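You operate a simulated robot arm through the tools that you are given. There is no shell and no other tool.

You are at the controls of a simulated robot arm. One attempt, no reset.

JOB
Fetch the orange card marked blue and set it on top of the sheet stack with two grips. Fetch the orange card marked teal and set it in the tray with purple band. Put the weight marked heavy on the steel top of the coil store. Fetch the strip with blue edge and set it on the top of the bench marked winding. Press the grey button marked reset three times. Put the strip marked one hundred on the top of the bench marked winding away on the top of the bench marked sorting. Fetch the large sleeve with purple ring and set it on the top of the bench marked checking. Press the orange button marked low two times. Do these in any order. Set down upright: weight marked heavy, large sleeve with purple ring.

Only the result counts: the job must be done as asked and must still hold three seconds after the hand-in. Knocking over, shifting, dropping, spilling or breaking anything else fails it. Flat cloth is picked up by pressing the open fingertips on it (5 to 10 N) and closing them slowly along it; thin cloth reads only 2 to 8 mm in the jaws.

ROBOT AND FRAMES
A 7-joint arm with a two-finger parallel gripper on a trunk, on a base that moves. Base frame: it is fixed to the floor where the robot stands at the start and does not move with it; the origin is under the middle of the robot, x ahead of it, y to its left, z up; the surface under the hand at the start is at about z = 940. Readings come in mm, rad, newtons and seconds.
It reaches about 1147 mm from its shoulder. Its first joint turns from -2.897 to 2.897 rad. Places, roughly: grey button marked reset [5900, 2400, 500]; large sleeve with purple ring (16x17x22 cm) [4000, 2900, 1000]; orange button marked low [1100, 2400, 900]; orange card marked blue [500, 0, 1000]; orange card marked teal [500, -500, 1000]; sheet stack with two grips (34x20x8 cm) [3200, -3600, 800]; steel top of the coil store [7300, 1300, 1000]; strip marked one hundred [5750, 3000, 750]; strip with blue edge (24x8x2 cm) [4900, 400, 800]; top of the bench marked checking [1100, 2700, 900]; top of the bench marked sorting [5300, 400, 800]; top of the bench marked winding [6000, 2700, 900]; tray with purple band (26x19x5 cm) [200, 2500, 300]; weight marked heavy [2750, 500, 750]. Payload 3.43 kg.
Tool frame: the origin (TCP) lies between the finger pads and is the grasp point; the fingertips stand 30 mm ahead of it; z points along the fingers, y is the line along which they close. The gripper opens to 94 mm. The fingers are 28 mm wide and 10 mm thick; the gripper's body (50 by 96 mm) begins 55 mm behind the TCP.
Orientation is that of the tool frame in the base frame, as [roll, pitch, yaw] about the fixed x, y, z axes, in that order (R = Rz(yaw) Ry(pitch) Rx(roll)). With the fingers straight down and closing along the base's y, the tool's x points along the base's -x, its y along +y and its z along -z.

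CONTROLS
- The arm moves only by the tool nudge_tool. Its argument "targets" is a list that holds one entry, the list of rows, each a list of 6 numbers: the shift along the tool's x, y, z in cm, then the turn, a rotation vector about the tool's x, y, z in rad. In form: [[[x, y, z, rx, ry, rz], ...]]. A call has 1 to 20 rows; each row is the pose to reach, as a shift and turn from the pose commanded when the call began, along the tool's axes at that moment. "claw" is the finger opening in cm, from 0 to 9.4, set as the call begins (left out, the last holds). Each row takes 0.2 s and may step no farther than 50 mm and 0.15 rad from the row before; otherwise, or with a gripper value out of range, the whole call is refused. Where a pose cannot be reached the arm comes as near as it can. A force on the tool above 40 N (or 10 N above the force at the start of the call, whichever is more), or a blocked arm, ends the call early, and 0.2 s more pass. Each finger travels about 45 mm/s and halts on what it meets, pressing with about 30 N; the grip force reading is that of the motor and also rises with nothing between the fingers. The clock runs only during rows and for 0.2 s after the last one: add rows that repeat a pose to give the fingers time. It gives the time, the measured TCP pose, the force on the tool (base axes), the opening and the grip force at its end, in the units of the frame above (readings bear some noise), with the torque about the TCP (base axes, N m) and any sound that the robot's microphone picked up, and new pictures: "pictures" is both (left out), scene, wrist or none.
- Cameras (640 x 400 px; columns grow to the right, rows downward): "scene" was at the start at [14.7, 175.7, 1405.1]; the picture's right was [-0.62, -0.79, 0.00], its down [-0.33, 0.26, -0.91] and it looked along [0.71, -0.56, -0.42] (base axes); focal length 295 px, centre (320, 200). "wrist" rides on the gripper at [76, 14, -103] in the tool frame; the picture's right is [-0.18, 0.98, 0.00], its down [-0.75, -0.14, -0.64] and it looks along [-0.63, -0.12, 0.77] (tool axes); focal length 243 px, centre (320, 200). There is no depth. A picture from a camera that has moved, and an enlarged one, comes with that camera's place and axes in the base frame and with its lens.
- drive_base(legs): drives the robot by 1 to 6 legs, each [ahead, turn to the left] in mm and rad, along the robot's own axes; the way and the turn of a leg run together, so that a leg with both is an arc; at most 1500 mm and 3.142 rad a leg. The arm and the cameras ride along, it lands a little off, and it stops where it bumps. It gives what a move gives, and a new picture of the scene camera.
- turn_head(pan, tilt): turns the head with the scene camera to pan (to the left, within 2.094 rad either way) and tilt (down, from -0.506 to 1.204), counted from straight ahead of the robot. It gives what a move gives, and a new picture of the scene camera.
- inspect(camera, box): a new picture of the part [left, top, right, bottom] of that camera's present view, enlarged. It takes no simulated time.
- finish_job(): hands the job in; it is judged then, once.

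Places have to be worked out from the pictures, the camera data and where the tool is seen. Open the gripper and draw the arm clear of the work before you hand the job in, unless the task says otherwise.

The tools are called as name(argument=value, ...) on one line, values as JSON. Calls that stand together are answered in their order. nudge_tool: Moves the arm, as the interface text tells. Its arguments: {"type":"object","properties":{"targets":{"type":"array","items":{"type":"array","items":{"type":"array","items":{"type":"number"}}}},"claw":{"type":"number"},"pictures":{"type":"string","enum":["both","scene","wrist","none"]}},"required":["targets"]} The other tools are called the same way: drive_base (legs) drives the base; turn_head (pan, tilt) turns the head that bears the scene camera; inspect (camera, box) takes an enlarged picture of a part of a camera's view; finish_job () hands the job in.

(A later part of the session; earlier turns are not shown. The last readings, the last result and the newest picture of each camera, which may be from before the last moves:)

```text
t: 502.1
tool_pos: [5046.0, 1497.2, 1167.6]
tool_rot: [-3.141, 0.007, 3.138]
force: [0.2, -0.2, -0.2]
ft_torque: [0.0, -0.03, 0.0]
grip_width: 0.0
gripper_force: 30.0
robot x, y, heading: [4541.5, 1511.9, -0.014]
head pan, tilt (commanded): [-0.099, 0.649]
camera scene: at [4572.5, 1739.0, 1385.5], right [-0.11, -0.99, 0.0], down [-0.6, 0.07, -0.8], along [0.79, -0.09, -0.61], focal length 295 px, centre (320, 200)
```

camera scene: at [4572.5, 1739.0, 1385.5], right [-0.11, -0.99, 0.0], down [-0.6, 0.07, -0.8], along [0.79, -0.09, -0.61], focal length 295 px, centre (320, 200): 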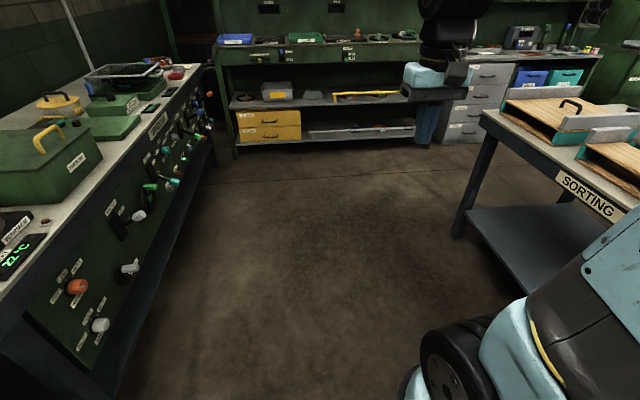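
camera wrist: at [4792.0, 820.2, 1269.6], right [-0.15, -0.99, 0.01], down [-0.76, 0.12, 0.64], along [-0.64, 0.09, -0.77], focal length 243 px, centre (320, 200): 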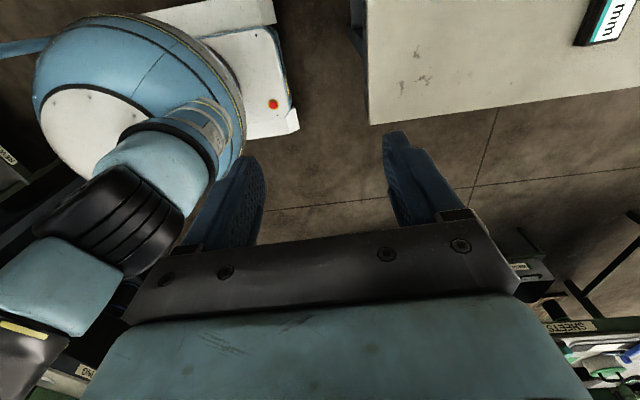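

Heading east now. I drive along and turn left to face the winding panel at RESET.

drive_base(legs=[[1380, 0]])

drive_base(legs=[[0, 0.79]])

drive_base(legs=[[0, 0.79]])

turn_head(pan=0.0, tilt=0.65)

inspect(camera="scene", box=[320, 80, 560, 240])

```text
t: 509.1
tool_pos: [6425.2, 1481.6, 1168.5]
tool_rot: [-3.141, 0.007, 3.139]
force: [1.0, -0.2, -0.1]
ft_torque: [-0.01, 0.0, -0.01]
grip_width: 0.0
gripper_force: 30.2
robot x, y, heading: [5918.5, 1497.7, -0.009]
head pan, tilt (commanded): [-0.099, 0.649]
camera scene: at [5952.1, 1724.3, 1385.4], right [-0.11, -0.99, 0.0], down [-0.6, 0.07, -0.8], along [0.79, -0.09, -0.6], focal length 295 px, centre (320, 200)
```

scene: 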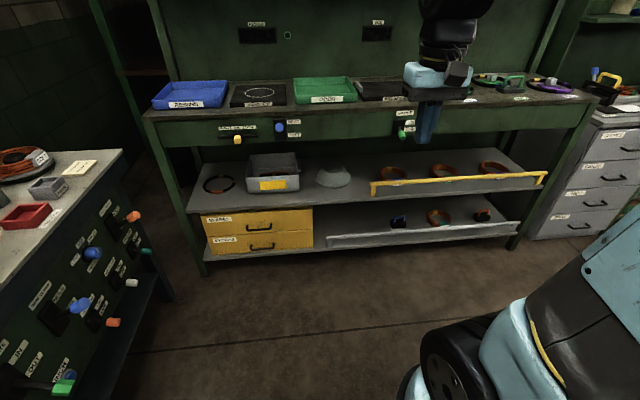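

```text
t: 511.8
tool_pos: [6288.8, 1843.5, 1168.3]
tool_rot: [3.139, 0.009, -2.356]
force: [0.2, -0.2, 0.2]
ft_torque: [0.04, -0.03, -0.01]
grip_width: 0.0
gripper_force: 30.0
robot x, y, heading: [5949.6, 1467.7, 0.771]
head pan, tilt (commanded): [-0.099, 0.649]
camera scene: at [5813.0, 1648.8, 1385.4], right [0.62, -0.78, 0.0], down [-0.47, -0.38, -0.8], along [0.62, 0.5, -0.6], focal length 295 px, centre (320, 200)
```

scene: 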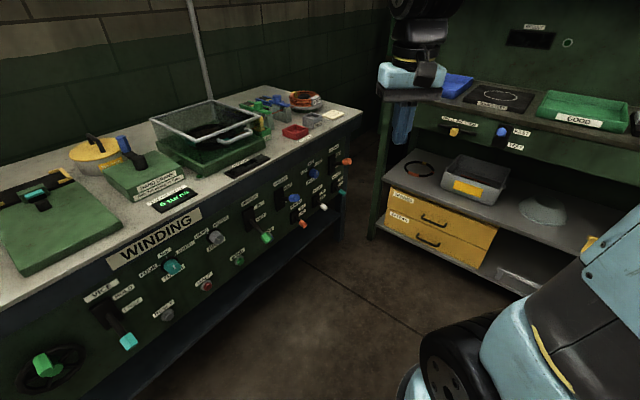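

```text
t: 514.5
tool_pos: [5915.0, 1973.4, 1169.0]
tool_rot: [3.141, 0.008, -1.559]
force: [0.6, -0.6, 0.1]
ft_torque: [-0.02, 0.04, 0.02]
grip_width: 0.4
gripper_force: 29.8
robot x, y, heading: [5994.3, 1464.9, 1.563]
head pan, tilt (commanded): [-0.099, 0.649]
camera scene: at [5770.8, 1497.5, 1385.4], right [0.99, -0.1, 0.0], down [-0.06, -0.6, -0.8], along [0.08, 0.79, -0.61], focal length 295 px, centre (320, 200)
```

scene: 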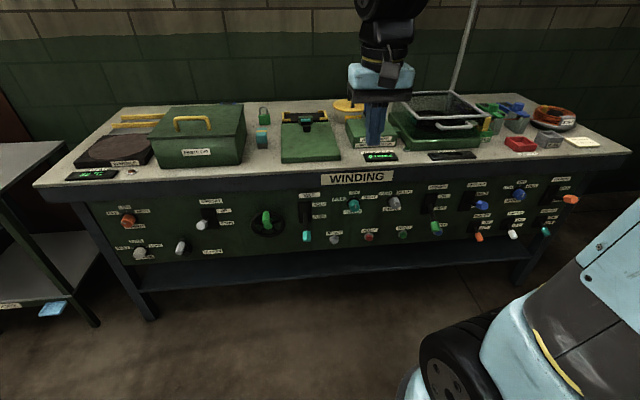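

```text
t: 515.2
tool_pos: [5914.8, 1972.7, 1169.3]
tool_rot: [-3.142, 0.009, -1.557]
force: [-1.5, 0.1, -0.8]
ft_torque: [-0.01, 0.0, -0.02]
grip_width: 0.1
gripper_force: 29.8
robot x, y, heading: [5997.0, 1467.1, 1.569]
head pan, tilt (commanded): [0.0, 0.649]
camera scene: at [5762.1, 1497.1, 1385.4], right [1.0, -0.01, 0.0], down [0.0, -0.6, -0.8], along [0.0, 0.8, -0.6], focal length 295 px, centre (320, 200)
```

scene: 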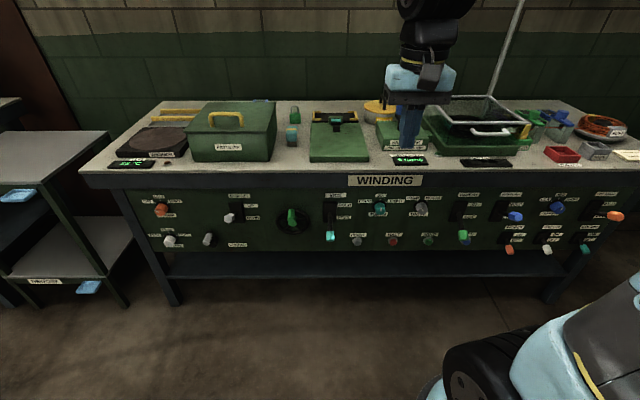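

```text
2.50 times, centred on (440, 160) of scene
camera zoom: at [5762.1, 1497.1, 1385.4], right [1.0, -0.01, 0.0], down [0.0, -0.6, -0.8], along [0.0, 0.8, -0.6], focal length 738 px, centre (20, 300)
```

zoom: 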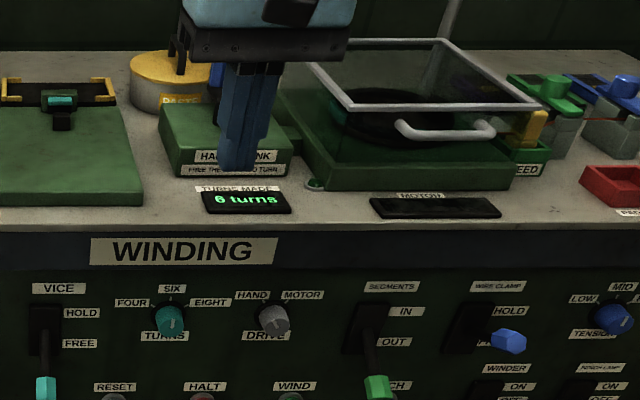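

inspect(camera="scene", box=[300, 180, 460, 280])

```text
4.00 times, centred on (380, 230) of scene
camera zoom: at [5762.1, 1497.1, 1385.4], right [1.0, -0.01, 0.0], down [0.0, -0.6, -0.8], along [0.0, 0.8, -0.6], focal length 1180 px, centre (80, 80)
```

zoom: 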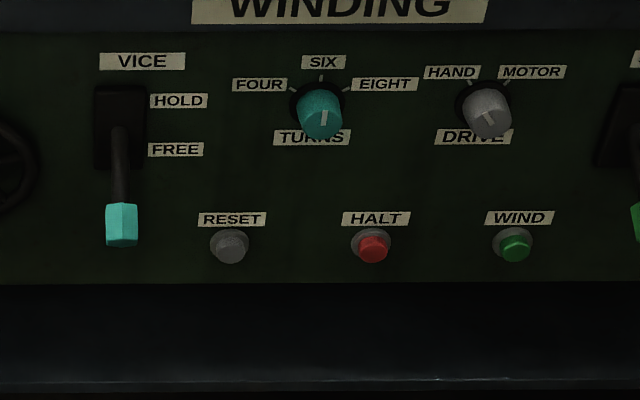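

Both views agree on RESET at about [5921, 2392, 495]; the VICE lever and TURNS knob leave about 50 mm on either side of the hand. I swing the hand down in front of the panel with the closed fingers pointing forward.

nudge_tool(targets=[[[-2.5, -0.1, 3.8, 0, -0.129, 0], [-5.1, -0.2, 7.7, 0, -0.257, 0], [-7.6, -0.4, 11.5, 0, -0.386, 0], [-10.1, -0.5, 15.4, 0, -0.514, 0], [-12.6, -0.6, 19.2, 0, -0.643, 0], [-15.2, -0.7, 23.1, 0, -0.771, 0], [-17.7, -0.85, 26.9, 0, -0.9, 0], [-19.1, -0.87, 31.4, 0, -0.975, 0], [-20.6, -0.89, 35.9, 0, -1.049, 0], [-22, -0.91, 40.4, 0, -1.124, 0], [-23.5, -0.93, 44.9, 0, -1.198, 0], [-24.9, -0.95, 49.4, 0, -1.273, 0], [-26.4, -0.97, 53.9, 0, -1.348, 0], [-27.8, -0.99, 58.4, 0, -1.422, 0], [-29.3, -1.01, 62.9, 0, -1.497, 0], [-30.7, -1.03, 67.4, 0, -1.571, 0], [-30.7, -1.03, 67.4, 0, -1.571, 0]]], claw=0)

inspect(camera="scene", box=[280, 160, 480, 300])

```text
t: 518.8
tool_pos: [5851.4, 2289.2, 502.0]
tool_rot: [-1.562, 1.51, -0.056]
force: [0.2, 0.2, 0.4]
ft_torque: [0.0, 0.0, 0.02]
grip_width: 0.1
gripper_force: 29.8
out of reach, approached as far as the arm can: row 5, 10, 11, 12, 13, 14, 15, 16, 17
robot x, y, heading: [5998.0, 1469.2, 1.566]
head pan, tilt (commanded): [0.0, 0.649]
camera scene: at [5762.2, 1497.7, 1385.4], right [1.0, -0.01, 0.0], down [0.0, -0.61, -0.8], along [0.0, 0.8, -0.61], focal length 295 px, centre (320, 200)
camera wrist: at [5837.0, 2188.7, 425.6], right [-0.99, 0.06, 0.12], down [0.05, -0.65, 0.76], along [0.13, 0.76, 0.64], focal length 243 px, centre (320, 200)
```

scene: 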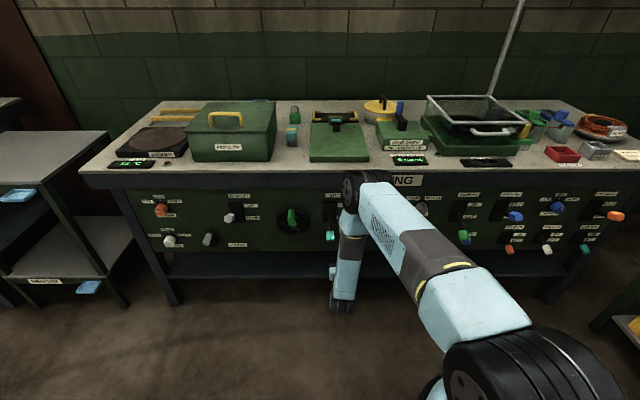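
wrist: 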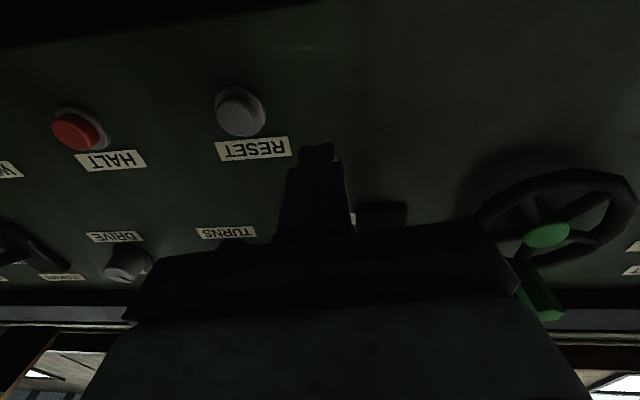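

```text
2.86 times, centred on (380, 230) of scene
camera zoom: at [5762.2, 1497.7, 1385.4], right [1.0, -0.01, 0.0], down [0.0, -0.61, -0.8], along [0.0, 0.8, -0.61], focal length 843 px, centre (149, 114)
```

zoom: 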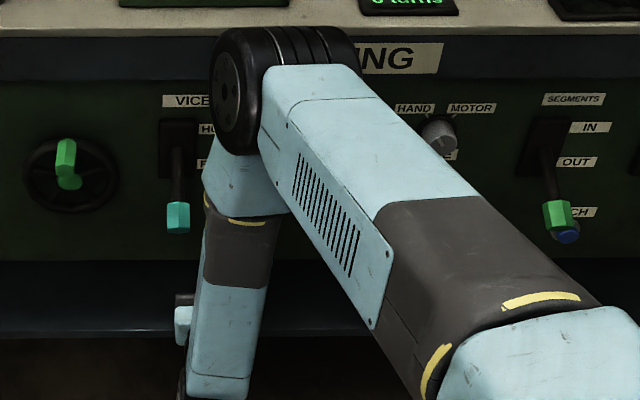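

The arm is cramped at this distance and ended 70 mm left of the button. I back the robot up 220 mm to give it room, then aim again.

drive_base(legs=[[-220, 0]])

nudge_tool(targets=[[[0, -1.4, 3, 0, 0, 0], [0, -2.8, 6, 0, 0, 0], [0, -4.2, 9, 0, 0, 0], [0, -5.6, 12, 0, 0, 0], [0, -7, 15, 0, 0, 0], [0, -7, 18, 0, 0, 0], [0, -7, 18, 0, 0, 0]]])

```text
t: 520.5
tool_pos: [5851.4, 2068.1, 502.5]
tool_rot: [-1.576, 1.51, -0.072]
force: [-0.2, 0.2, 0.3]
ft_torque: [0.0, -0.01, -0.02]
grip_width: 0.0
gripper_force: 29.8
robot x, y, heading: [5995.6, 1247.1, 1.562]
head pan, tilt (commanded): [0.0, 0.649]
camera scene: at [5761.0, 1275.6, 1385.4], right [1.0, -0.01, 0.0], down [0.0, -0.61, -0.8], along [0.0, 0.8, -0.61], focal length 295 px, centre (320, 200)
```

scene: 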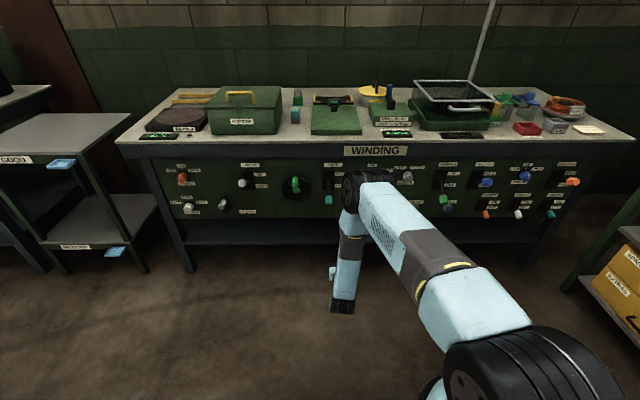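

```text
t: 522.1
tool_pos: [5910.8, 2249.3, 505.2]
tool_rot: [-1.591, 1.491, -0.119]
force: [0.4, -0.5, -0.1]
ft_torque: [-0.04, 0.01, -0.02]
grip_width: 0.0
gripper_force: 29.7
out of reach, approached as far as the arm can: row 1, 2, 3, 4, 5, 6, 7
robot x, y, heading: [5994.3, 1244.4, 1.567]
head pan, tilt (commanded): [0.0, 0.649]
camera scene: at [5761.0, 1275.7, 1385.4], right [1.0, -0.01, 0.0], down [0.0, -0.61, -0.8], along [0.0, 0.8, -0.61], focal length 295 px, centre (320, 200)
camera wrist: at [5894.0, 2148.0, 428.9], right [-0.99, 0.1, 0.1], down [0.02, -0.65, 0.76], along [0.14, 0.76, 0.64], focal length 243 px, centre (320, 200)
```

scene: 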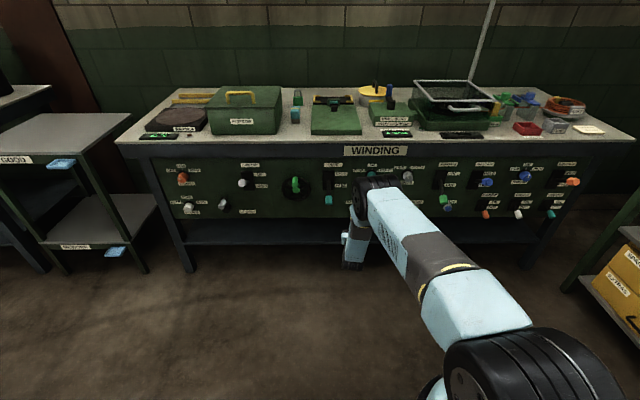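
wrist: 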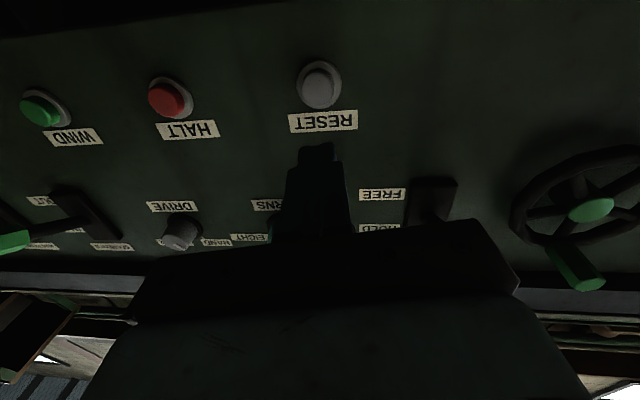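

Now the fingers point at the panel nearly square; by the wrist view RESET is at about [5924, 2385, 490], the tips at [5914, 2279, 505]. I lower 1.3 cm and go forward to just short of the button.

nudge_tool(targets=[[[0.5, 0, 1.5, 0, 0, 0], [1, 0, 3, 0, 0, 0], [1.3, 0, 5, 0, 0, 0], [1.3, 0, 7, 0, 0, 0], [1.3, 0, 8, 0, 0, 0], [1.3, 0, 8, 0, 0, 0]]])

inspect(camera="wrist", box=[220, 20, 420, 220])

```text
t: 523.5
tool_pos: [5916.3, 2328.3, 492.1]
tool_rot: [-1.581, 1.504, -0.084]
force: [-0.4, -0.4, 0.5]
ft_torque: [-0.02, 0.02, 0.0]
grip_width: 0.0
gripper_force: 29.6
out of reach, approached as far as the arm can: row 1, 2, 3
robot x, y, heading: [5991.5, 1246.0, 1.566]
head pan, tilt (commanded): [0.0, 0.649]
camera scene: at [5761.0, 1275.8, 1385.4], right [1.0, -0.01, 0.0], down [0.0, -0.61, -0.8], along [0.0, 0.8, -0.61], focal length 295 px, centre (320, 200)
camera wrist: at [5900.1, 2227.9, 415.7], right [-0.99, 0.07, 0.12], down [0.04, -0.65, 0.76], along [0.13, 0.76, 0.64], focal length 243 px, centre (320, 200)
```

scene: 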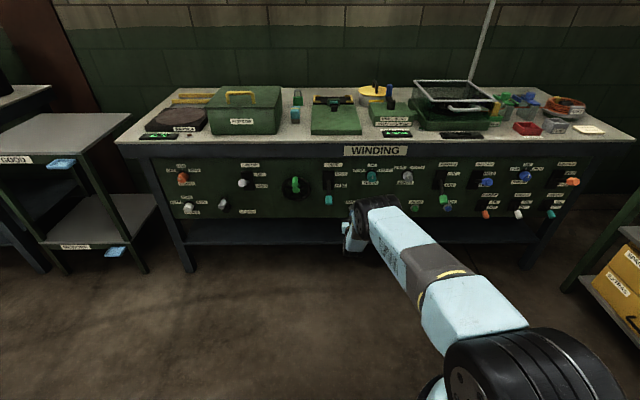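
wrist: 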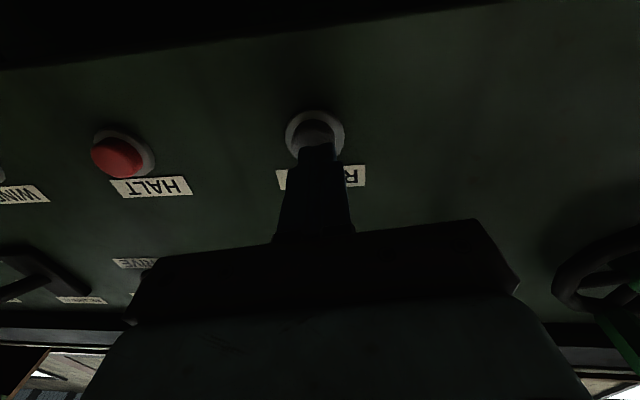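

```text
2.00 times, centred on (320, 120) of wrist
camera zoom: at [5900.1, 2227.9, 415.7], right [-0.99, 0.07, 0.12], down [0.04, -0.65, 0.76], along [0.13, 0.76, 0.64], focal length 485 px, centre (320, 360)
```

zoom: 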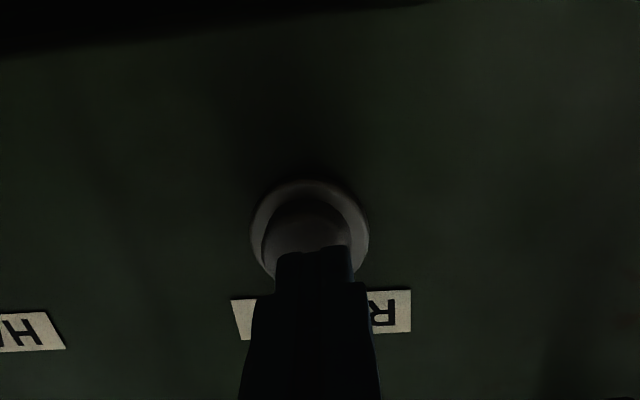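

The tips are about 15 mm short of the button and well lined up. I correct 4 mm right and down, then advance in small steps until I hear the click.

nudge_tool(targets=[[[0.3, -0.4, 0.3, 0, 0, 0], [0.4, -0.4, 0.7, 0, 0, 0], [0.4, -0.4, 1.0, 0, 0, 0], [0.4, -0.4, 1.2, 0, 0, 0], [0.4, -0.4, 1.2, 0, 0, 0]]], pictures="none")

nudge_tool(targets=[[[0, 0, 0.2, 0, 0, 0], [0, 0, 0.4, 0, 0, 0], [0, 0, 0.6, 0, 0, 0], [0, 0, 0.6, 0, 0, 0]]], pictures="none")

```text
t: 524.7
tool_pos: [5922.6, 2340.2, 488.4]
tool_rot: [-1.578, 1.507, -0.084]
force: [0.0, -1.9, -0.7]
ft_torque: [-0.04, -0.03, 0.09]
grip_width: 0.0
gripper_force: 30.3
robot x, y, heading: [5994.9, 1243.3, 1.563]
head pan, tilt (commanded): [0.0, 0.649]
heard: click
```

```text
t: 525.7
tool_pos: [5922.7, 2346.1, 487.7]
tool_rot: [-1.585, 1.509, -0.086]
force: [-3.7, -29.8, 4.7]
ft_torque: [0.15, -0.06, 0.14]
grip_width: 0.0
gripper_force: 30.0
robot x, y, heading: [5995.6, 1246.1, 1.566]
head pan, tilt (commanded): [0.0, 0.649]
```

One click heard; pressing on gave no second one, so the count is one. I withdraw 2.5 cm to release, then press a second time.

nudge_tool(targets=[[[0, 0, -0.8, 0, 0, 0], [0, 0, -1.7, 0, 0, 0], [0, 0, -2.6, 0, 0, 0], [0, 0, -2.6, 0, 0, 0], [0, 0, -2.6, 0, 0, 0]]], pictures="wrist")

nudge_tool(targets=[[[0, 0, 0.8, 0, 0, 0], [0, 0, 1.4, 0, 0, 0], [0, 0, 1.8, 0, 0, 0], [0, 0, 2.1, 0, 0, 0], [0, 0, 2.1, 0, 0, 0]]], pictures="none")

```text
t: 526.9
tool_pos: [5917.0, 2321.6, 488.9]
tool_rot: [-1.574, 1.503, -0.079]
force: [-0.1, 0.1, 0.1]
ft_torque: [-0.01, -0.02, 0.01]
grip_width: 0.1
gripper_force: 30.1
out of reach, approached as far as the arm can: row 3, 4, 5
robot x, y, heading: [5995.2, 1240.3, 1.564]
head pan, tilt (commanded): [0.0, 0.649]
camera wrist: at [5900.4, 2221.6, 411.2], right [-0.99, 0.08, 0.12], down [0.04, -0.65, 0.76], along [0.13, 0.76, 0.64], focal length 243 px, centre (320, 200)
```

wrist: 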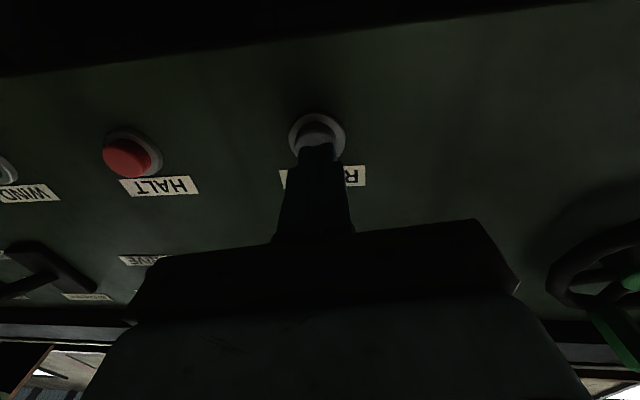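

```text
t: 528.1
tool_pos: [5918.2, 2344.8, 487.3]
tool_rot: [-1.595, 1.509, -0.09]
force: [-1.4, -14.4, 0.5]
ft_torque: [0.05, -0.06, 0.04]
grip_width: 0.2
gripper_force: 30.2
robot x, y, heading: [5995.1, 1248.2, 1.565]
head pan, tilt (commanded): [0.0, 0.649]
heard: click
```

Second click heard. Again I withdraw fully and press a third time.

nudge_tool(targets=[[[0, 0, -0.8, 0, 0, 0], [0, 0, -1.6, 0, 0, 0], [0, 0, -2.4, 0, 0, 0], [0, 0, -2.4, 0, 0, 0], [0, 0, -2.4, 0, 0, 0]]], pictures="none")

nudge_tool(targets=[[[0, 0, 0.8, 0, 0, 0], [0, 0, 1.4, 0, 0, 0], [0, 0, 1.8, 0, 0, 0], [0, 0, 2.1, 0, 0, 0], [0, 0, 2.1, 0, 0, 0]]], pictures="none")

```text
t: 529.3
tool_pos: [5915.4, 2321.3, 487.5]
tool_rot: [-1.573, 1.505, -0.08]
force: [0.4, 0.6, 0.5]
ft_torque: [0.01, 0.01, 0.01]
grip_width: 0.0
gripper_force: 30.0
robot x, y, heading: [5994.6, 1246.6, 1.565]
head pan, tilt (commanded): [0.0, 0.649]
```

```text
t: 530.5
tool_pos: [5918.3, 2341.4, 487.4]
tool_rot: [-1.582, 1.509, -0.08]
force: [-0.1, -1.7, -0.1]
ft_torque: [-0.06, -0.04, 0.0]
grip_width: 0.0
gripper_force: 29.8
robot x, y, heading: [5995.4, 1249.6, 1.563]
head pan, tilt (commanded): [0.0, 0.649]
heard: click
```

Third click: RESET has been pressed three times. I withdraw the hand straight back, then raise it to the carrying pose.

nudge_tool(targets=[[[0, 0, -2, 0, 0, 0], [0, 0, -5, 0, 0, 0], [-1, 0, -8, 0, 0, 0], [-2, 0, -11, 0, 0, 0], [-2, 0, -11, 0, 0, 0]]], pictures="none")

nudge_tool(targets=[[[-4.5, 0, -1.2, 0, 0.1, 0], [-9, 0, -2.4, 0, 0.2, 0], [-13.5, 0, -3.6, 0, 0.3, 0], [-18, 0, -4.8, 0, 0.4, 0], [-22.5, 0, -6, 0, 0.5, 0], [-27, 0, -7.2, 0, 0.62, 0], [-31.5, 0, -8.4, 0, 0.74, 0], [-36, 0, -9.6, 0, 0.86, 0], [-40.5, 0, -10.8, 0, 0.98, 0], [-45, 0, -12, 0, 1.1, 0], [-49.5, 0, -13.2, 0, 1.22, 0], [-54, 0, -14.4, 0, 1.34, 0], [-58.5, 0, -15.6, 0, 1.46, 0], [-63, 0, -16.8, 0, 1.55, 0], [-63, 0, -16.8, 0, 1.55, 0]]])

```text
t: 531.7
tool_pos: [5895.2, 2235.0, 506.1]
tool_rot: [-1.583, 1.497, -0.099]
force: [0.4, -0.5, 0.3]
ft_torque: [-0.01, -0.01, -0.03]
grip_width: 0.0
gripper_force: 30.2
out of reach, approached as far as the arm can: row 2, 3, 4, 5
robot x, y, heading: [5995.6, 1247.8, 1.561]
head pan, tilt (commanded): [0.0, 0.649]
```

```text
t: 534.9
tool_pos: [5846.5, 2070.1, 1135.9]
tool_rot: [-3.08, 0.02, -1.634]
force: [-0.8, 0.2, 0.2]
ft_torque: [0.0, -0.02, 0.0]
grip_width: 0.1
gripper_force: 29.4
robot x, y, heading: [5994.4, 1244.7, 1.568]
head pan, tilt (commanded): [0.0, 0.649]
camera scene: at [5761.0, 1275.5, 1385.4], right [1.0, -0.01, 0.0], down [0.0, -0.61, -0.8], along [0.0, 0.8, -0.61], focal length 295 px, centre (320, 200)
camera wrist: at [5821.9, 1993.4, 1235.7], right [-0.97, 0.25, -0.06], down [0.15, 0.73, 0.66], along [0.2, 0.63, -0.75], focal length 243 px, centre (320, 200)
```

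scene: 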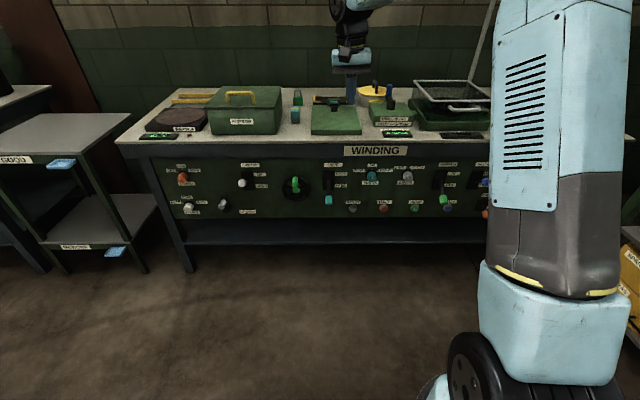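
wrist: 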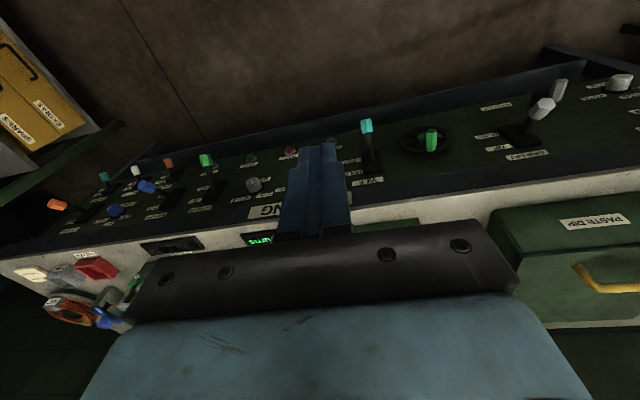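

RESET done (three clicks). I tuck the arm in squarely over the robot's front, then drive forward a little and west toward the testing bench for the large sleeve.

nudge_tool(targets=[[[3.8, -1.84, -0.4, -0.007, 0.002, -0.007], [7.6, -3.7, -0.8, -0.014, 0.004, -0.014], [11.3, -5.5, -1.2, -0.021, 0.007, -0.021], [15.1, -7.4, -1.6, -0.028, 0.009, -0.028], [18.9, -9.2, -2, -0.035, 0.011, -0.035], [22.7, -11, -2.4, -0.042, 0.013, -0.042], [26.4, -12.9, -2.8, -0.049, 0.016, -0.049], [30.2, -14.7, -3.2, -0.056, 0.018, -0.056], [34, -16.6, -3.2, -0.062, 0.02, -0.063], [34, -16.6, -3.2, -0.062, 0.02, -0.063]]], claw=5.0, pictures="none")

drive_base(legs=[[320, 0]])

drive_base(legs=[[0, 0.79]])

drive_base(legs=[[0, 0.79]])

```text
t: 537.1
tool_pos: [5988.8, 1718.0, 1170.9]
tool_rot: [3.141, -0.001, -1.572]
force: [0.3, -0.3, 0.0]
ft_torque: [-0.03, -0.03, 0.0]
grip_width: 50.0
gripper_force: 0.0
robot x, y, heading: [5993.4, 1244.5, 1.564]
head pan, tilt (commanded): [0.0, 0.649]
```

```text
t: 539.3
tool_pos: [5995.0, 2042.5, 1171.0]
tool_rot: [3.141, -0.002, -1.575]
force: [-0.1, -0.5, -0.2]
ft_torque: [0.0, -0.02, 0.02]
grip_width: 50.0
gripper_force: 0.1
robot x, y, heading: [5997.1, 1571.2, 1.556]
head pan, tilt (commanded): [0.0, 0.649]
camera scene: at [5763.2, 1600.2, 1385.4], right [1.0, -0.01, 0.0], down [-0.01, -0.6, -0.8], along [0.01, 0.8, -0.6], focal length 295 px, centre (320, 200)
```

scene: 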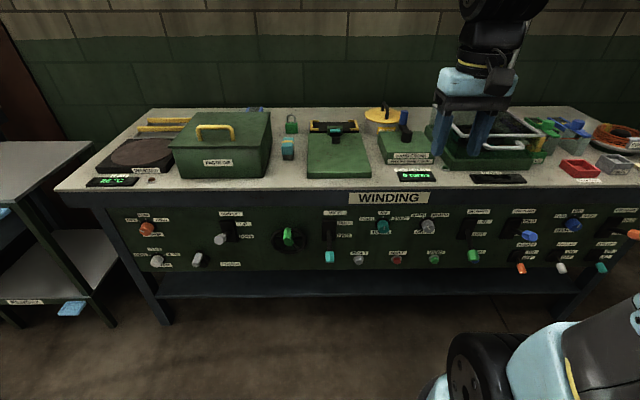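

```text
t: 542.0
tool_pos: [5658.1, 1899.5, 1172.3]
tool_rot: [3.141, 0.0, -0.785]
force: [1.1, -0.3, 0.9]
ft_torque: [0.01, 0.0, 0.0]
grip_width: 49.8
gripper_force: 0.0
robot x, y, heading: [6025.8, 1597.3, 2.35]
head pan, tilt (commanded): [0.0, 0.649]
camera scene: at [5840.3, 1453.0, 1385.4], right [0.71, 0.7, 0.0], down [0.42, -0.43, -0.8], along [-0.56, 0.57, -0.6], focal length 295 px, centre (320, 200)
```

scene: 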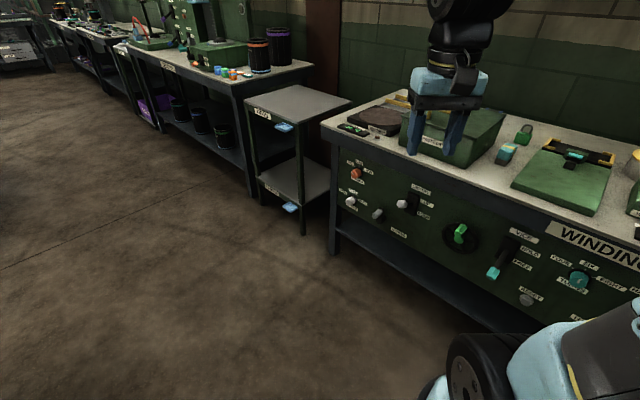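

```text
t: 544.8
tool_pos: [5551.2, 1546.4, 1172.4]
tool_rot: [-3.141, -0.002, 0.011]
force: [-0.7, -0.5, -0.1]
ft_torque: [0.01, 0.02, 0.0]
grip_width: 49.8
gripper_force: 0.0
robot x, y, heading: [6025.1, 1643.4, 3.134]
head pan, tilt (commanded): [0.0, 0.649]
camera scene: at [5996.7, 1406.4, 1385.5], right [0.01, 1.0, 0.0], down [0.61, 0.0, -0.8], along [-0.8, 0.01, -0.61], focal length 295 px, centre (320, 200)
```

scene: 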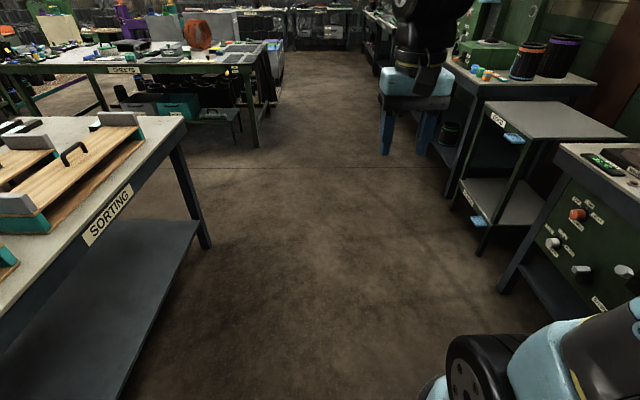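

I drive west to the testing bench and turn right to face it.

drive_base(legs=[[1500, 0], [480, 0]])

turn_head(pan=-0.9, tilt=0.4)

drive_base(legs=[[0, -0.79]])

drive_base(legs=[[0, -0.78]])

turn_head(pan=0.0, tilt=0.4)

inspect(camera="scene", box=[240, 80, 500, 250])

```text
t: 554.9
tool_pos: [3554.6, 1572.5, 1173.4]
tool_rot: [-3.141, -0.002, 0.002]
force: [-0.2, 0.8, 1.2]
ft_torque: [0.03, 0.02, 0.01]
grip_width: 50.1
gripper_force: 0.2
robot x, y, heading: [4028.7, 1665.8, 3.128]
head pan, tilt (commanded): [0.0, 0.649]
camera scene: at [3999.3, 1428.4, 1385.4], right [0.02, 1.0, 0.0], down [0.6, -0.01, -0.8], along [-0.8, 0.01, -0.6], focal length 295 px, centre (320, 200)
```

scene: 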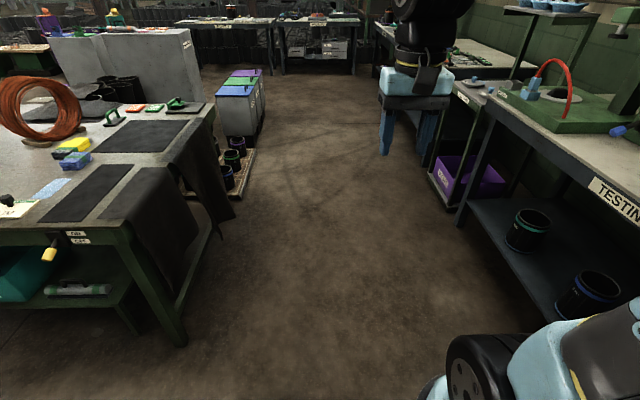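

```text
t: 556.1
tool_pos: [3554.7, 1571.3, 1173.0]
tool_rot: [3.141, -0.001, 0.0]
force: [0.2, -0.7, -0.4]
ft_torque: [-0.03, 0.0, 0.0]
grip_width: 49.8
gripper_force: 0.2
robot x, y, heading: [4027.4, 1664.2, 3.122]
head pan, tilt (commanded): [-0.901, 0.4]
camera scene: at [4029.6, 1500.5, 1407.9], right [0.79, 0.61, 0.0], down [0.24, -0.31, -0.92], along [-0.56, 0.73, -0.39], focal length 295 px, centre (320, 200)
```

scene: 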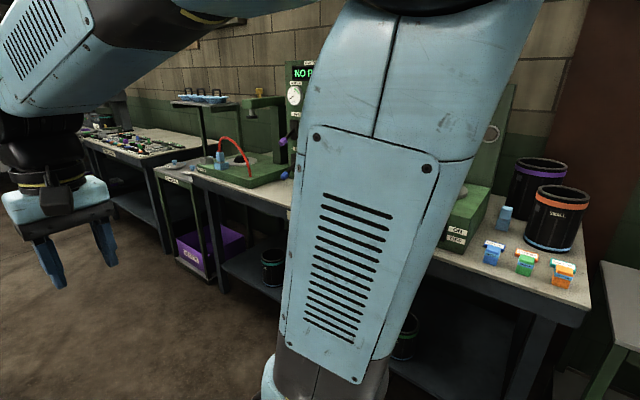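

```text
t: 558.8
tool_pos: [3630.5, 1934.6, 1173.5]
tool_rot: [3.141, -0.001, -0.783]
force: [0.8, 0.2, 0.4]
ft_torque: [0.0, 0.0, -0.02]
grip_width: 50.0
gripper_force: 0.1
robot x, y, heading: [3999.0, 1634.3, 2.342]
head pan, tilt (commanded): [-0.901, 0.4]
camera scene: at [3886.9, 1520.4, 1407.9], right [0.99, -0.13, 0.0], down [-0.05, -0.39, -0.92], along [0.12, 0.91, -0.39], focal length 295 px, centre (320, 200)
```

scene: 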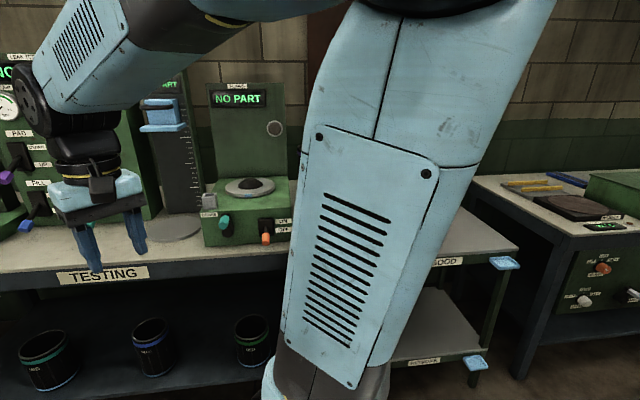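

```text
t: 561.5
tool_pos: [3944.9, 2107.2, 1172.8]
tool_rot: [3.141, -0.001, -1.559]
force: [0.2, -0.3, -1.3]
ft_torque: [-0.02, 0.01, 0.0]
grip_width: 49.8
gripper_force: 0.0
robot x, y, heading: [3962.3, 1636.7, 1.578]
head pan, tilt (commanded): [-0.901, 0.4]
camera scene: at [3797.1, 1633.2, 1408.0], right [0.63, -0.78, 0.0], down [-0.3, -0.24, -0.92], along [0.72, 0.58, -0.39], focal length 295 px, centre (320, 200)
```

scene: 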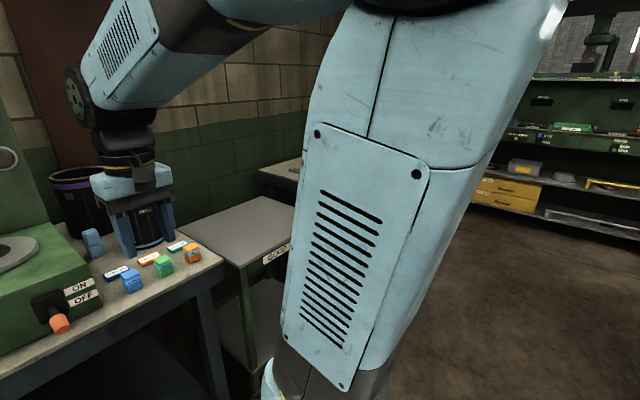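

```text
t: 562.7
tool_pos: [3945.6, 2106.6, 1173.9]
tool_rot: [-3.141, -0.001, -1.56]
force: [0.5, -0.1, -0.3]
ft_torque: [-0.03, 0.0, -0.01]
grip_width: 50.1
gripper_force: 0.1
robot x, y, heading: [3956.2, 1633.4, 1.583]
head pan, tilt (commanded): [0.0, 0.4]
camera scene: at [3724.3, 1667.2, 1407.9], right [1.0, 0.01, 0.0], down [0.0, -0.39, -0.92], along [-0.01, 0.92, -0.39], focal length 295 px, centre (320, 200)
```

scene: 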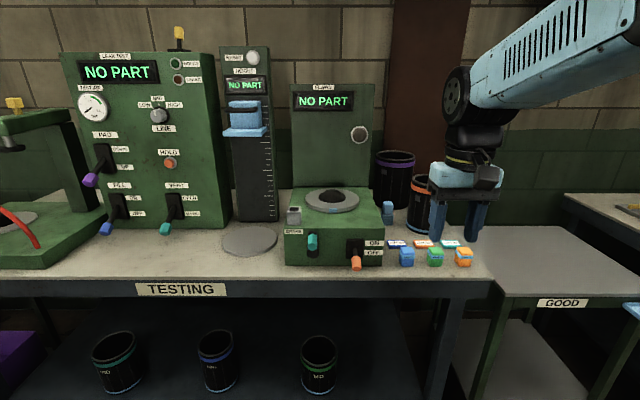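

```text
2.35 times, centred on (370, 165) of scene
camera zoom: at [3724.3, 1667.2, 1407.9], right [1.0, 0.01, 0.0], down [0.0, -0.39, -0.92], along [-0.01, 0.92, -0.39], focal length 694 px, centre (202, 282)
```

zoom: 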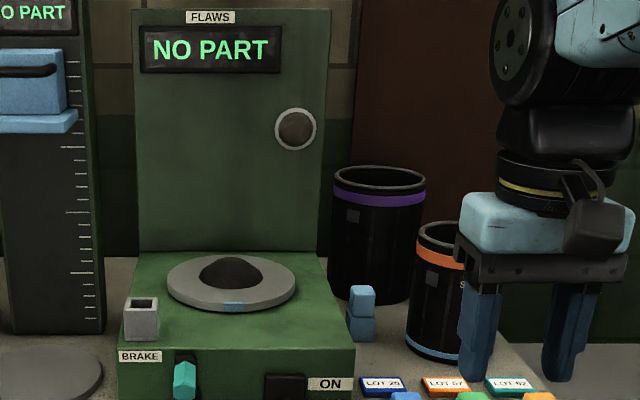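

The large purple-ringed sleeve stands at about [4043, 2945], rim at z about 1078, between the FLAWS machine and the small orange sleeve in front of it. I'll pinch its front wall with the fingers closing along y; first I turn the hand and bring the robot a bit to the right and nearer.

nudge_tool(targets=[[[0, 0, 0, 0, 0, -0.14], [0, 0, 0, 0, 0, -0.28], [0, 0, 0, 0, 0, -0.42], [0, 0, -1, 0, 0, -0.56], [0, 0, -2, 0, 0, -0.7], [0, 0, -3, 0, 0, -0.84], [0, 0, -4, 0, 0, -0.98], [0, 0, -5, 0, 0, -1.12], [0, 0, -6, 0, 0, -1.26], [0, 0, -7, 0, 0, -1.4], [0, 0, -8, 0, 0, -1.54], [0, 0, -8, 0, 0, -1.582], [0, 0, -8, 0, 0, -1.582]]], pictures="none")

drive_base(legs=[[0, -0.45], [300, 0]])

drive_base(legs=[[0, 0.44]])

```text
t: 565.5
tool_pos: [3945.2, 2107.2, 1254.6]
tool_rot: [3.137, 0.001, 0.024]
force: [-0.4, 0.3, -0.2]
ft_torque: [-0.01, -0.01, -0.01]
grip_width: 50.1
gripper_force: 0.1
robot x, y, heading: [3960.0, 1631.9, 1.574]
head pan, tilt (commanded): [0.0, 0.4]
```

```text
t: 569.0
tool_pos: [4283.0, 2335.1, 1254.0]
tool_rot: [3.141, 0.001, -0.429]
force: [0.2, 0.1, 0.1]
ft_torque: [0.03, 0.02, 0.0]
grip_width: 50.1
gripper_force: 0.0
robot x, y, heading: [4077.8, 1911.1, 1.123]
head pan, tilt (commanded): [0.0, 0.4]
camera scene: at [3883.3, 2041.5, 1408.0], right [0.9, -0.43, 0.0], down [-0.17, -0.35, -0.92], along [0.4, 0.83, -0.39], focal length 295 px, centre (320, 200)
```

scene: 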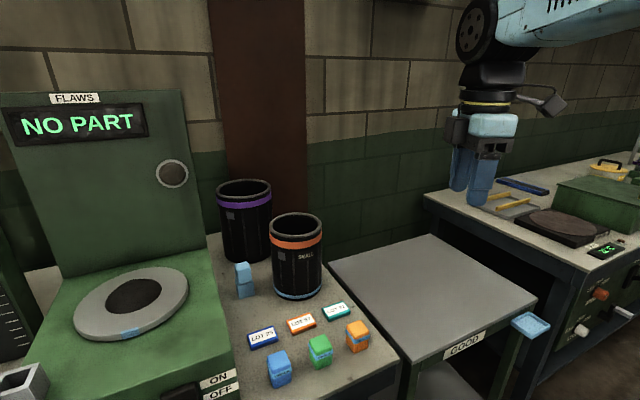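

```text
t: 570.8
tool_pos: [4079.7, 2381.1, 1254.8]
tool_rot: [3.14, 0.002, 0.014]
force: [-0.7, 0.7, 0.0]
ft_torque: [-0.03, 0.02, 0.0]
grip_width: 50.1
gripper_force: 0.1
robot x, y, heading: [4101.8, 1909.7, 1.565]
head pan, tilt (commanded): [0.0, 0.4]
camera scene: at [3869.1, 1946.1, 1407.9], right [1.0, -0.01, 0.0], down [0.0, -0.39, -0.92], along [0.01, 0.92, -0.39], focal length 295 px, centre (320, 200)
```

scene: 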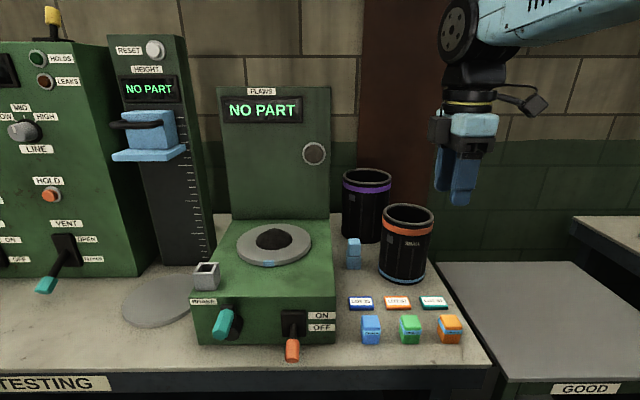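

The hand now has its camera on the right, away from the machine. I move 40 mm nearer and bring the hand above the sleeve's front wall for a look down.

drive_base(legs=[[40, 0]])

nudge_tool(targets=[[[-0.4, -4, 0, 0, 0, 0], [-0.8, -8, 0, 0, 0, 0], [-1.2, -12, 0, 0, 0, 0], [-1.6, -16, 0, 0, 0, 0], [-2, -20, 0, 0, 0, 0], [-2.4, -24, 0, 0, 0, 0], [-2.8, -28, 0, 0, 0, 0], [-3.2, -32, 0, 0, 0, 0], [-3.6, -36, 0, 0, 0, 0], [-3.6, -40, 0, 0, 0, 0], [-3.6, -40, 0, 0, 0, 0]]])

```text
t: 571.7
tool_pos: [4081.2, 2421.8, 1255.9]
tool_rot: [3.138, 0.001, 0.014]
force: [-0.1, -0.6, -0.1]
ft_torque: [0.0, 0.02, -0.01]
grip_width: 49.9
gripper_force: 0.0
robot x, y, heading: [4101.7, 1953.3, 1.564]
head pan, tilt (commanded): [0.0, 0.4]
camera scene: at [3869.4, 1985.8, 1407.9], right [1.0, -0.01, 0.0], down [0.0, -0.39, -0.92], along [0.01, 0.92, -0.39], focal length 295 px, centre (320, 200)
```

scene: 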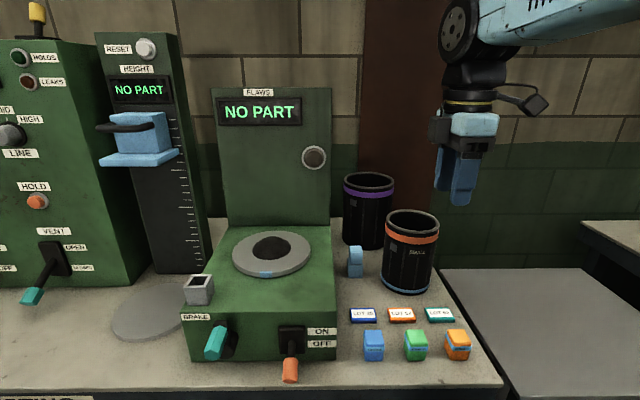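

```text
t: 574.1
tool_pos: [4039.2, 2821.2, 1253.5]
tool_rot: [3.14, -0.001, 0.012]
force: [0.4, 0.9, -0.5]
ft_torque: [-0.01, 0.01, -0.01]
grip_width: 49.9
gripper_force: 0.1
robot x, y, heading: [4102.6, 1949.5, 1.563]
head pan, tilt (commanded): [0.0, 0.4]
camera scene: at [3869.4, 1986.6, 1407.9], right [1.0, -0.01, 0.0], down [0.0, -0.39, -0.92], along [0.01, 0.92, -0.39], focal length 295 px, centre (320, 200)
camera wrist: at [4116.7, 2808.7, 1356.6], right [-0.17, -0.99, 0.0], down [-0.76, 0.13, 0.64], along [-0.63, 0.11, -0.77], focal length 243 px, centre (320, 200)
```

scene: 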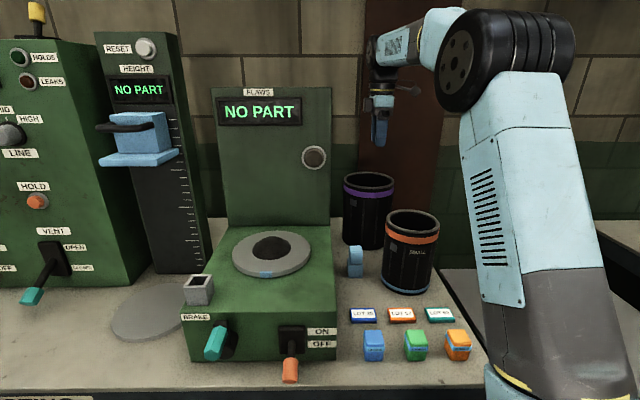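
wrist: 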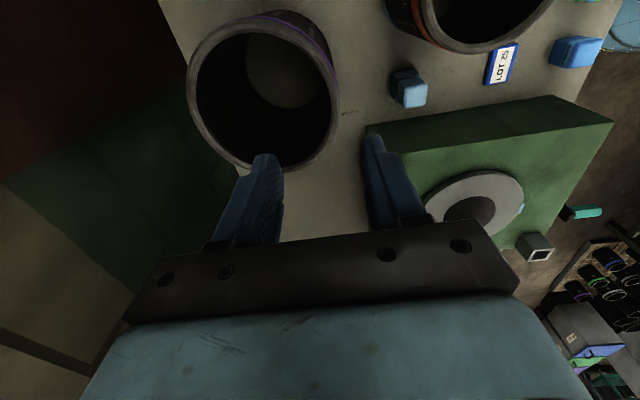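

The sleeve is an open tube; the wrist view puts its centre at about [4048, 2880], outer diameter about 160, front wall near y 2800 to 2810, rim z about 1065. I move the hand over the front wall and down to z 1130 to check.

nudge_tool(targets=[[[0.4, 0.8, 3, 0, 0, 0], [0.9, 1.6, 6, 0, 0, 0], [0.9, 1.6, 9, 0, 0, 0], [0.9, 1.6, 12.3, 0, 0, 0], [0.9, 1.6, 12.3, 0, 0, 0]]], claw=5.0)

inspect(camera="scene", box=[320, 80, 480, 240])

```text
t: 575.3
tool_pos: [4048.8, 2805.4, 1133.0]
tool_rot: [3.14, 0.001, 0.014]
force: [0.2, -0.6, -0.2]
ft_torque: [0.01, 0.0, -0.03]
grip_width: 50.0
gripper_force: 0.0
robot x, y, heading: [4103.6, 1949.9, 1.565]
head pan, tilt (commanded): [0.0, 0.4]
camera scene: at [3869.4, 1986.4, 1407.9], right [1.0, -0.01, 0.0], down [0.0, -0.39, -0.92], along [0.01, 0.92, -0.39], focal length 295 px, centre (320, 200)
camera wrist: at [4125.6, 2792.5, 1234.6], right [-0.17, -0.99, 0.0], down [-0.75, 0.13, 0.64], along [-0.63, 0.11, -0.77], focal length 243 px, centre (320, 200)
```

scene: 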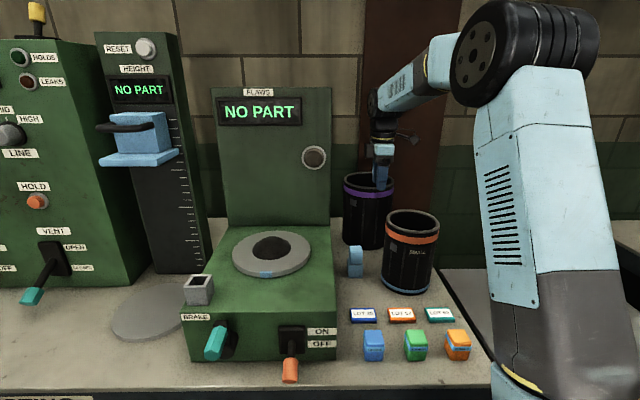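
wrist: 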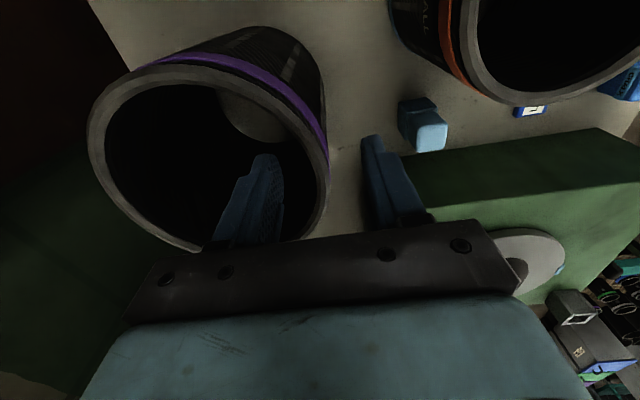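

```text
2.50 times, centred on (400, 160) of scene
camera zoom: at [3869.4, 1986.4, 1407.9], right [1.0, -0.01, 0.0], down [0.0, -0.39, -0.92], along [0.01, 0.92, -0.39], focal length 738 px, centre (120, 300)
```

zoom: 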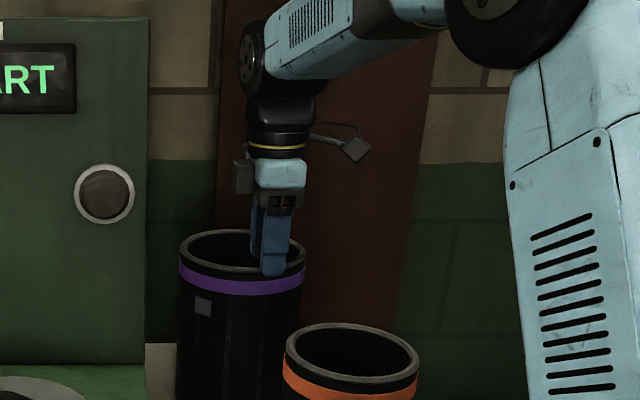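

Re-solving with both wrist views gives the rim at z about 1100 and the front wall at y 2801 to 2811, x 4050; the fingers straddle it. I lower the hand so the wall goes well between the fingers.

nudge_tool(targets=[[[0.1, 0, 1, 0, 0, 0], [0.1, 0, 2, 0, 0, 0], [0.1, 0, 3, 0, 0, 0], [0.1, 0, 4, 0, 0, 0], [0.1, 0, 4, 0, 0, 0]]], claw=5.0)

inspect(camera="scene", box=[320, 80, 480, 240])

```text
t: 576.5
tool_pos: [4050.3, 2807.0, 1091.1]
tool_rot: [3.14, 0.001, 0.014]
force: [-0.8, -0.3, 0.7]
ft_torque: [-0.03, 0.03, 0.0]
grip_width: 50.1
gripper_force: 0.1
robot x, y, heading: [4103.9, 1947.7, 1.562]
head pan, tilt (commanded): [0.0, 0.4]
camera scene: at [3869.4, 1986.4, 1407.9], right [1.0, -0.01, 0.0], down [0.0, -0.39, -0.92], along [0.01, 0.92, -0.39], focal length 295 px, centre (320, 200)
camera wrist: at [4126.9, 2792.9, 1195.1], right [-0.17, -0.99, 0.0], down [-0.76, 0.13, 0.64], along [-0.63, 0.11, -0.77], focal length 243 px, centre (320, 200)
```

scene: 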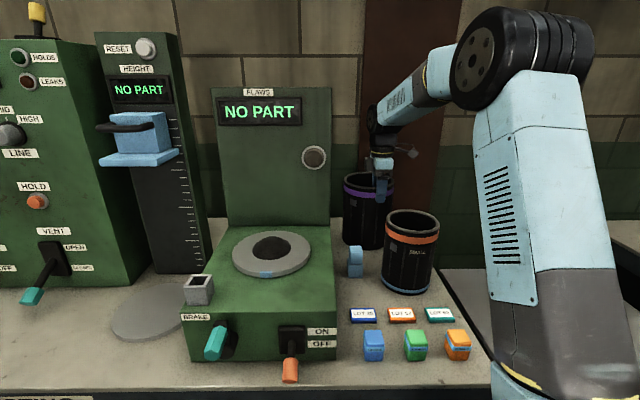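
wrist: 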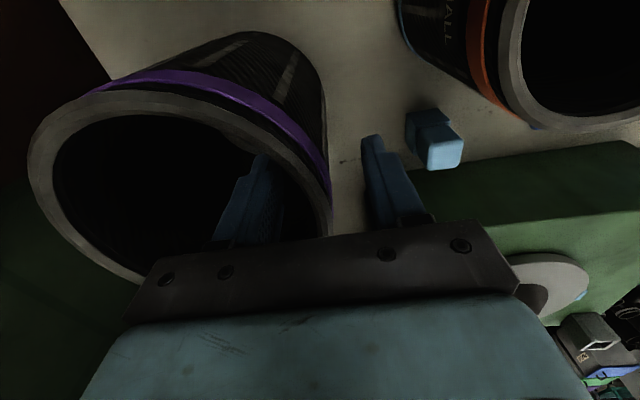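

```text
2.50 times, centred on (400, 160) of scene
camera zoom: at [3869.4, 1986.4, 1407.9], right [1.0, -0.01, 0.0], down [0.0, -0.39, -0.92], along [0.01, 0.92, -0.39], focal length 738 px, centre (120, 300)
```

zoom: 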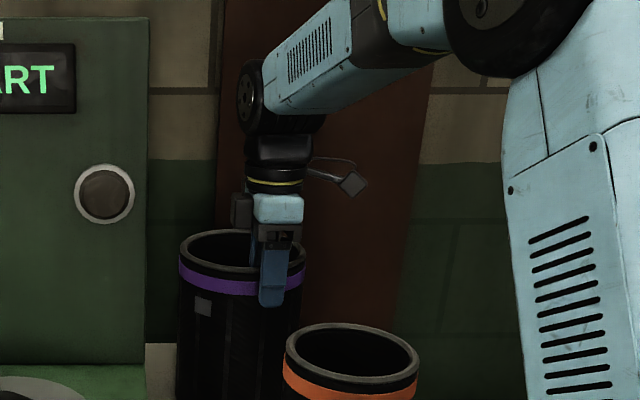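

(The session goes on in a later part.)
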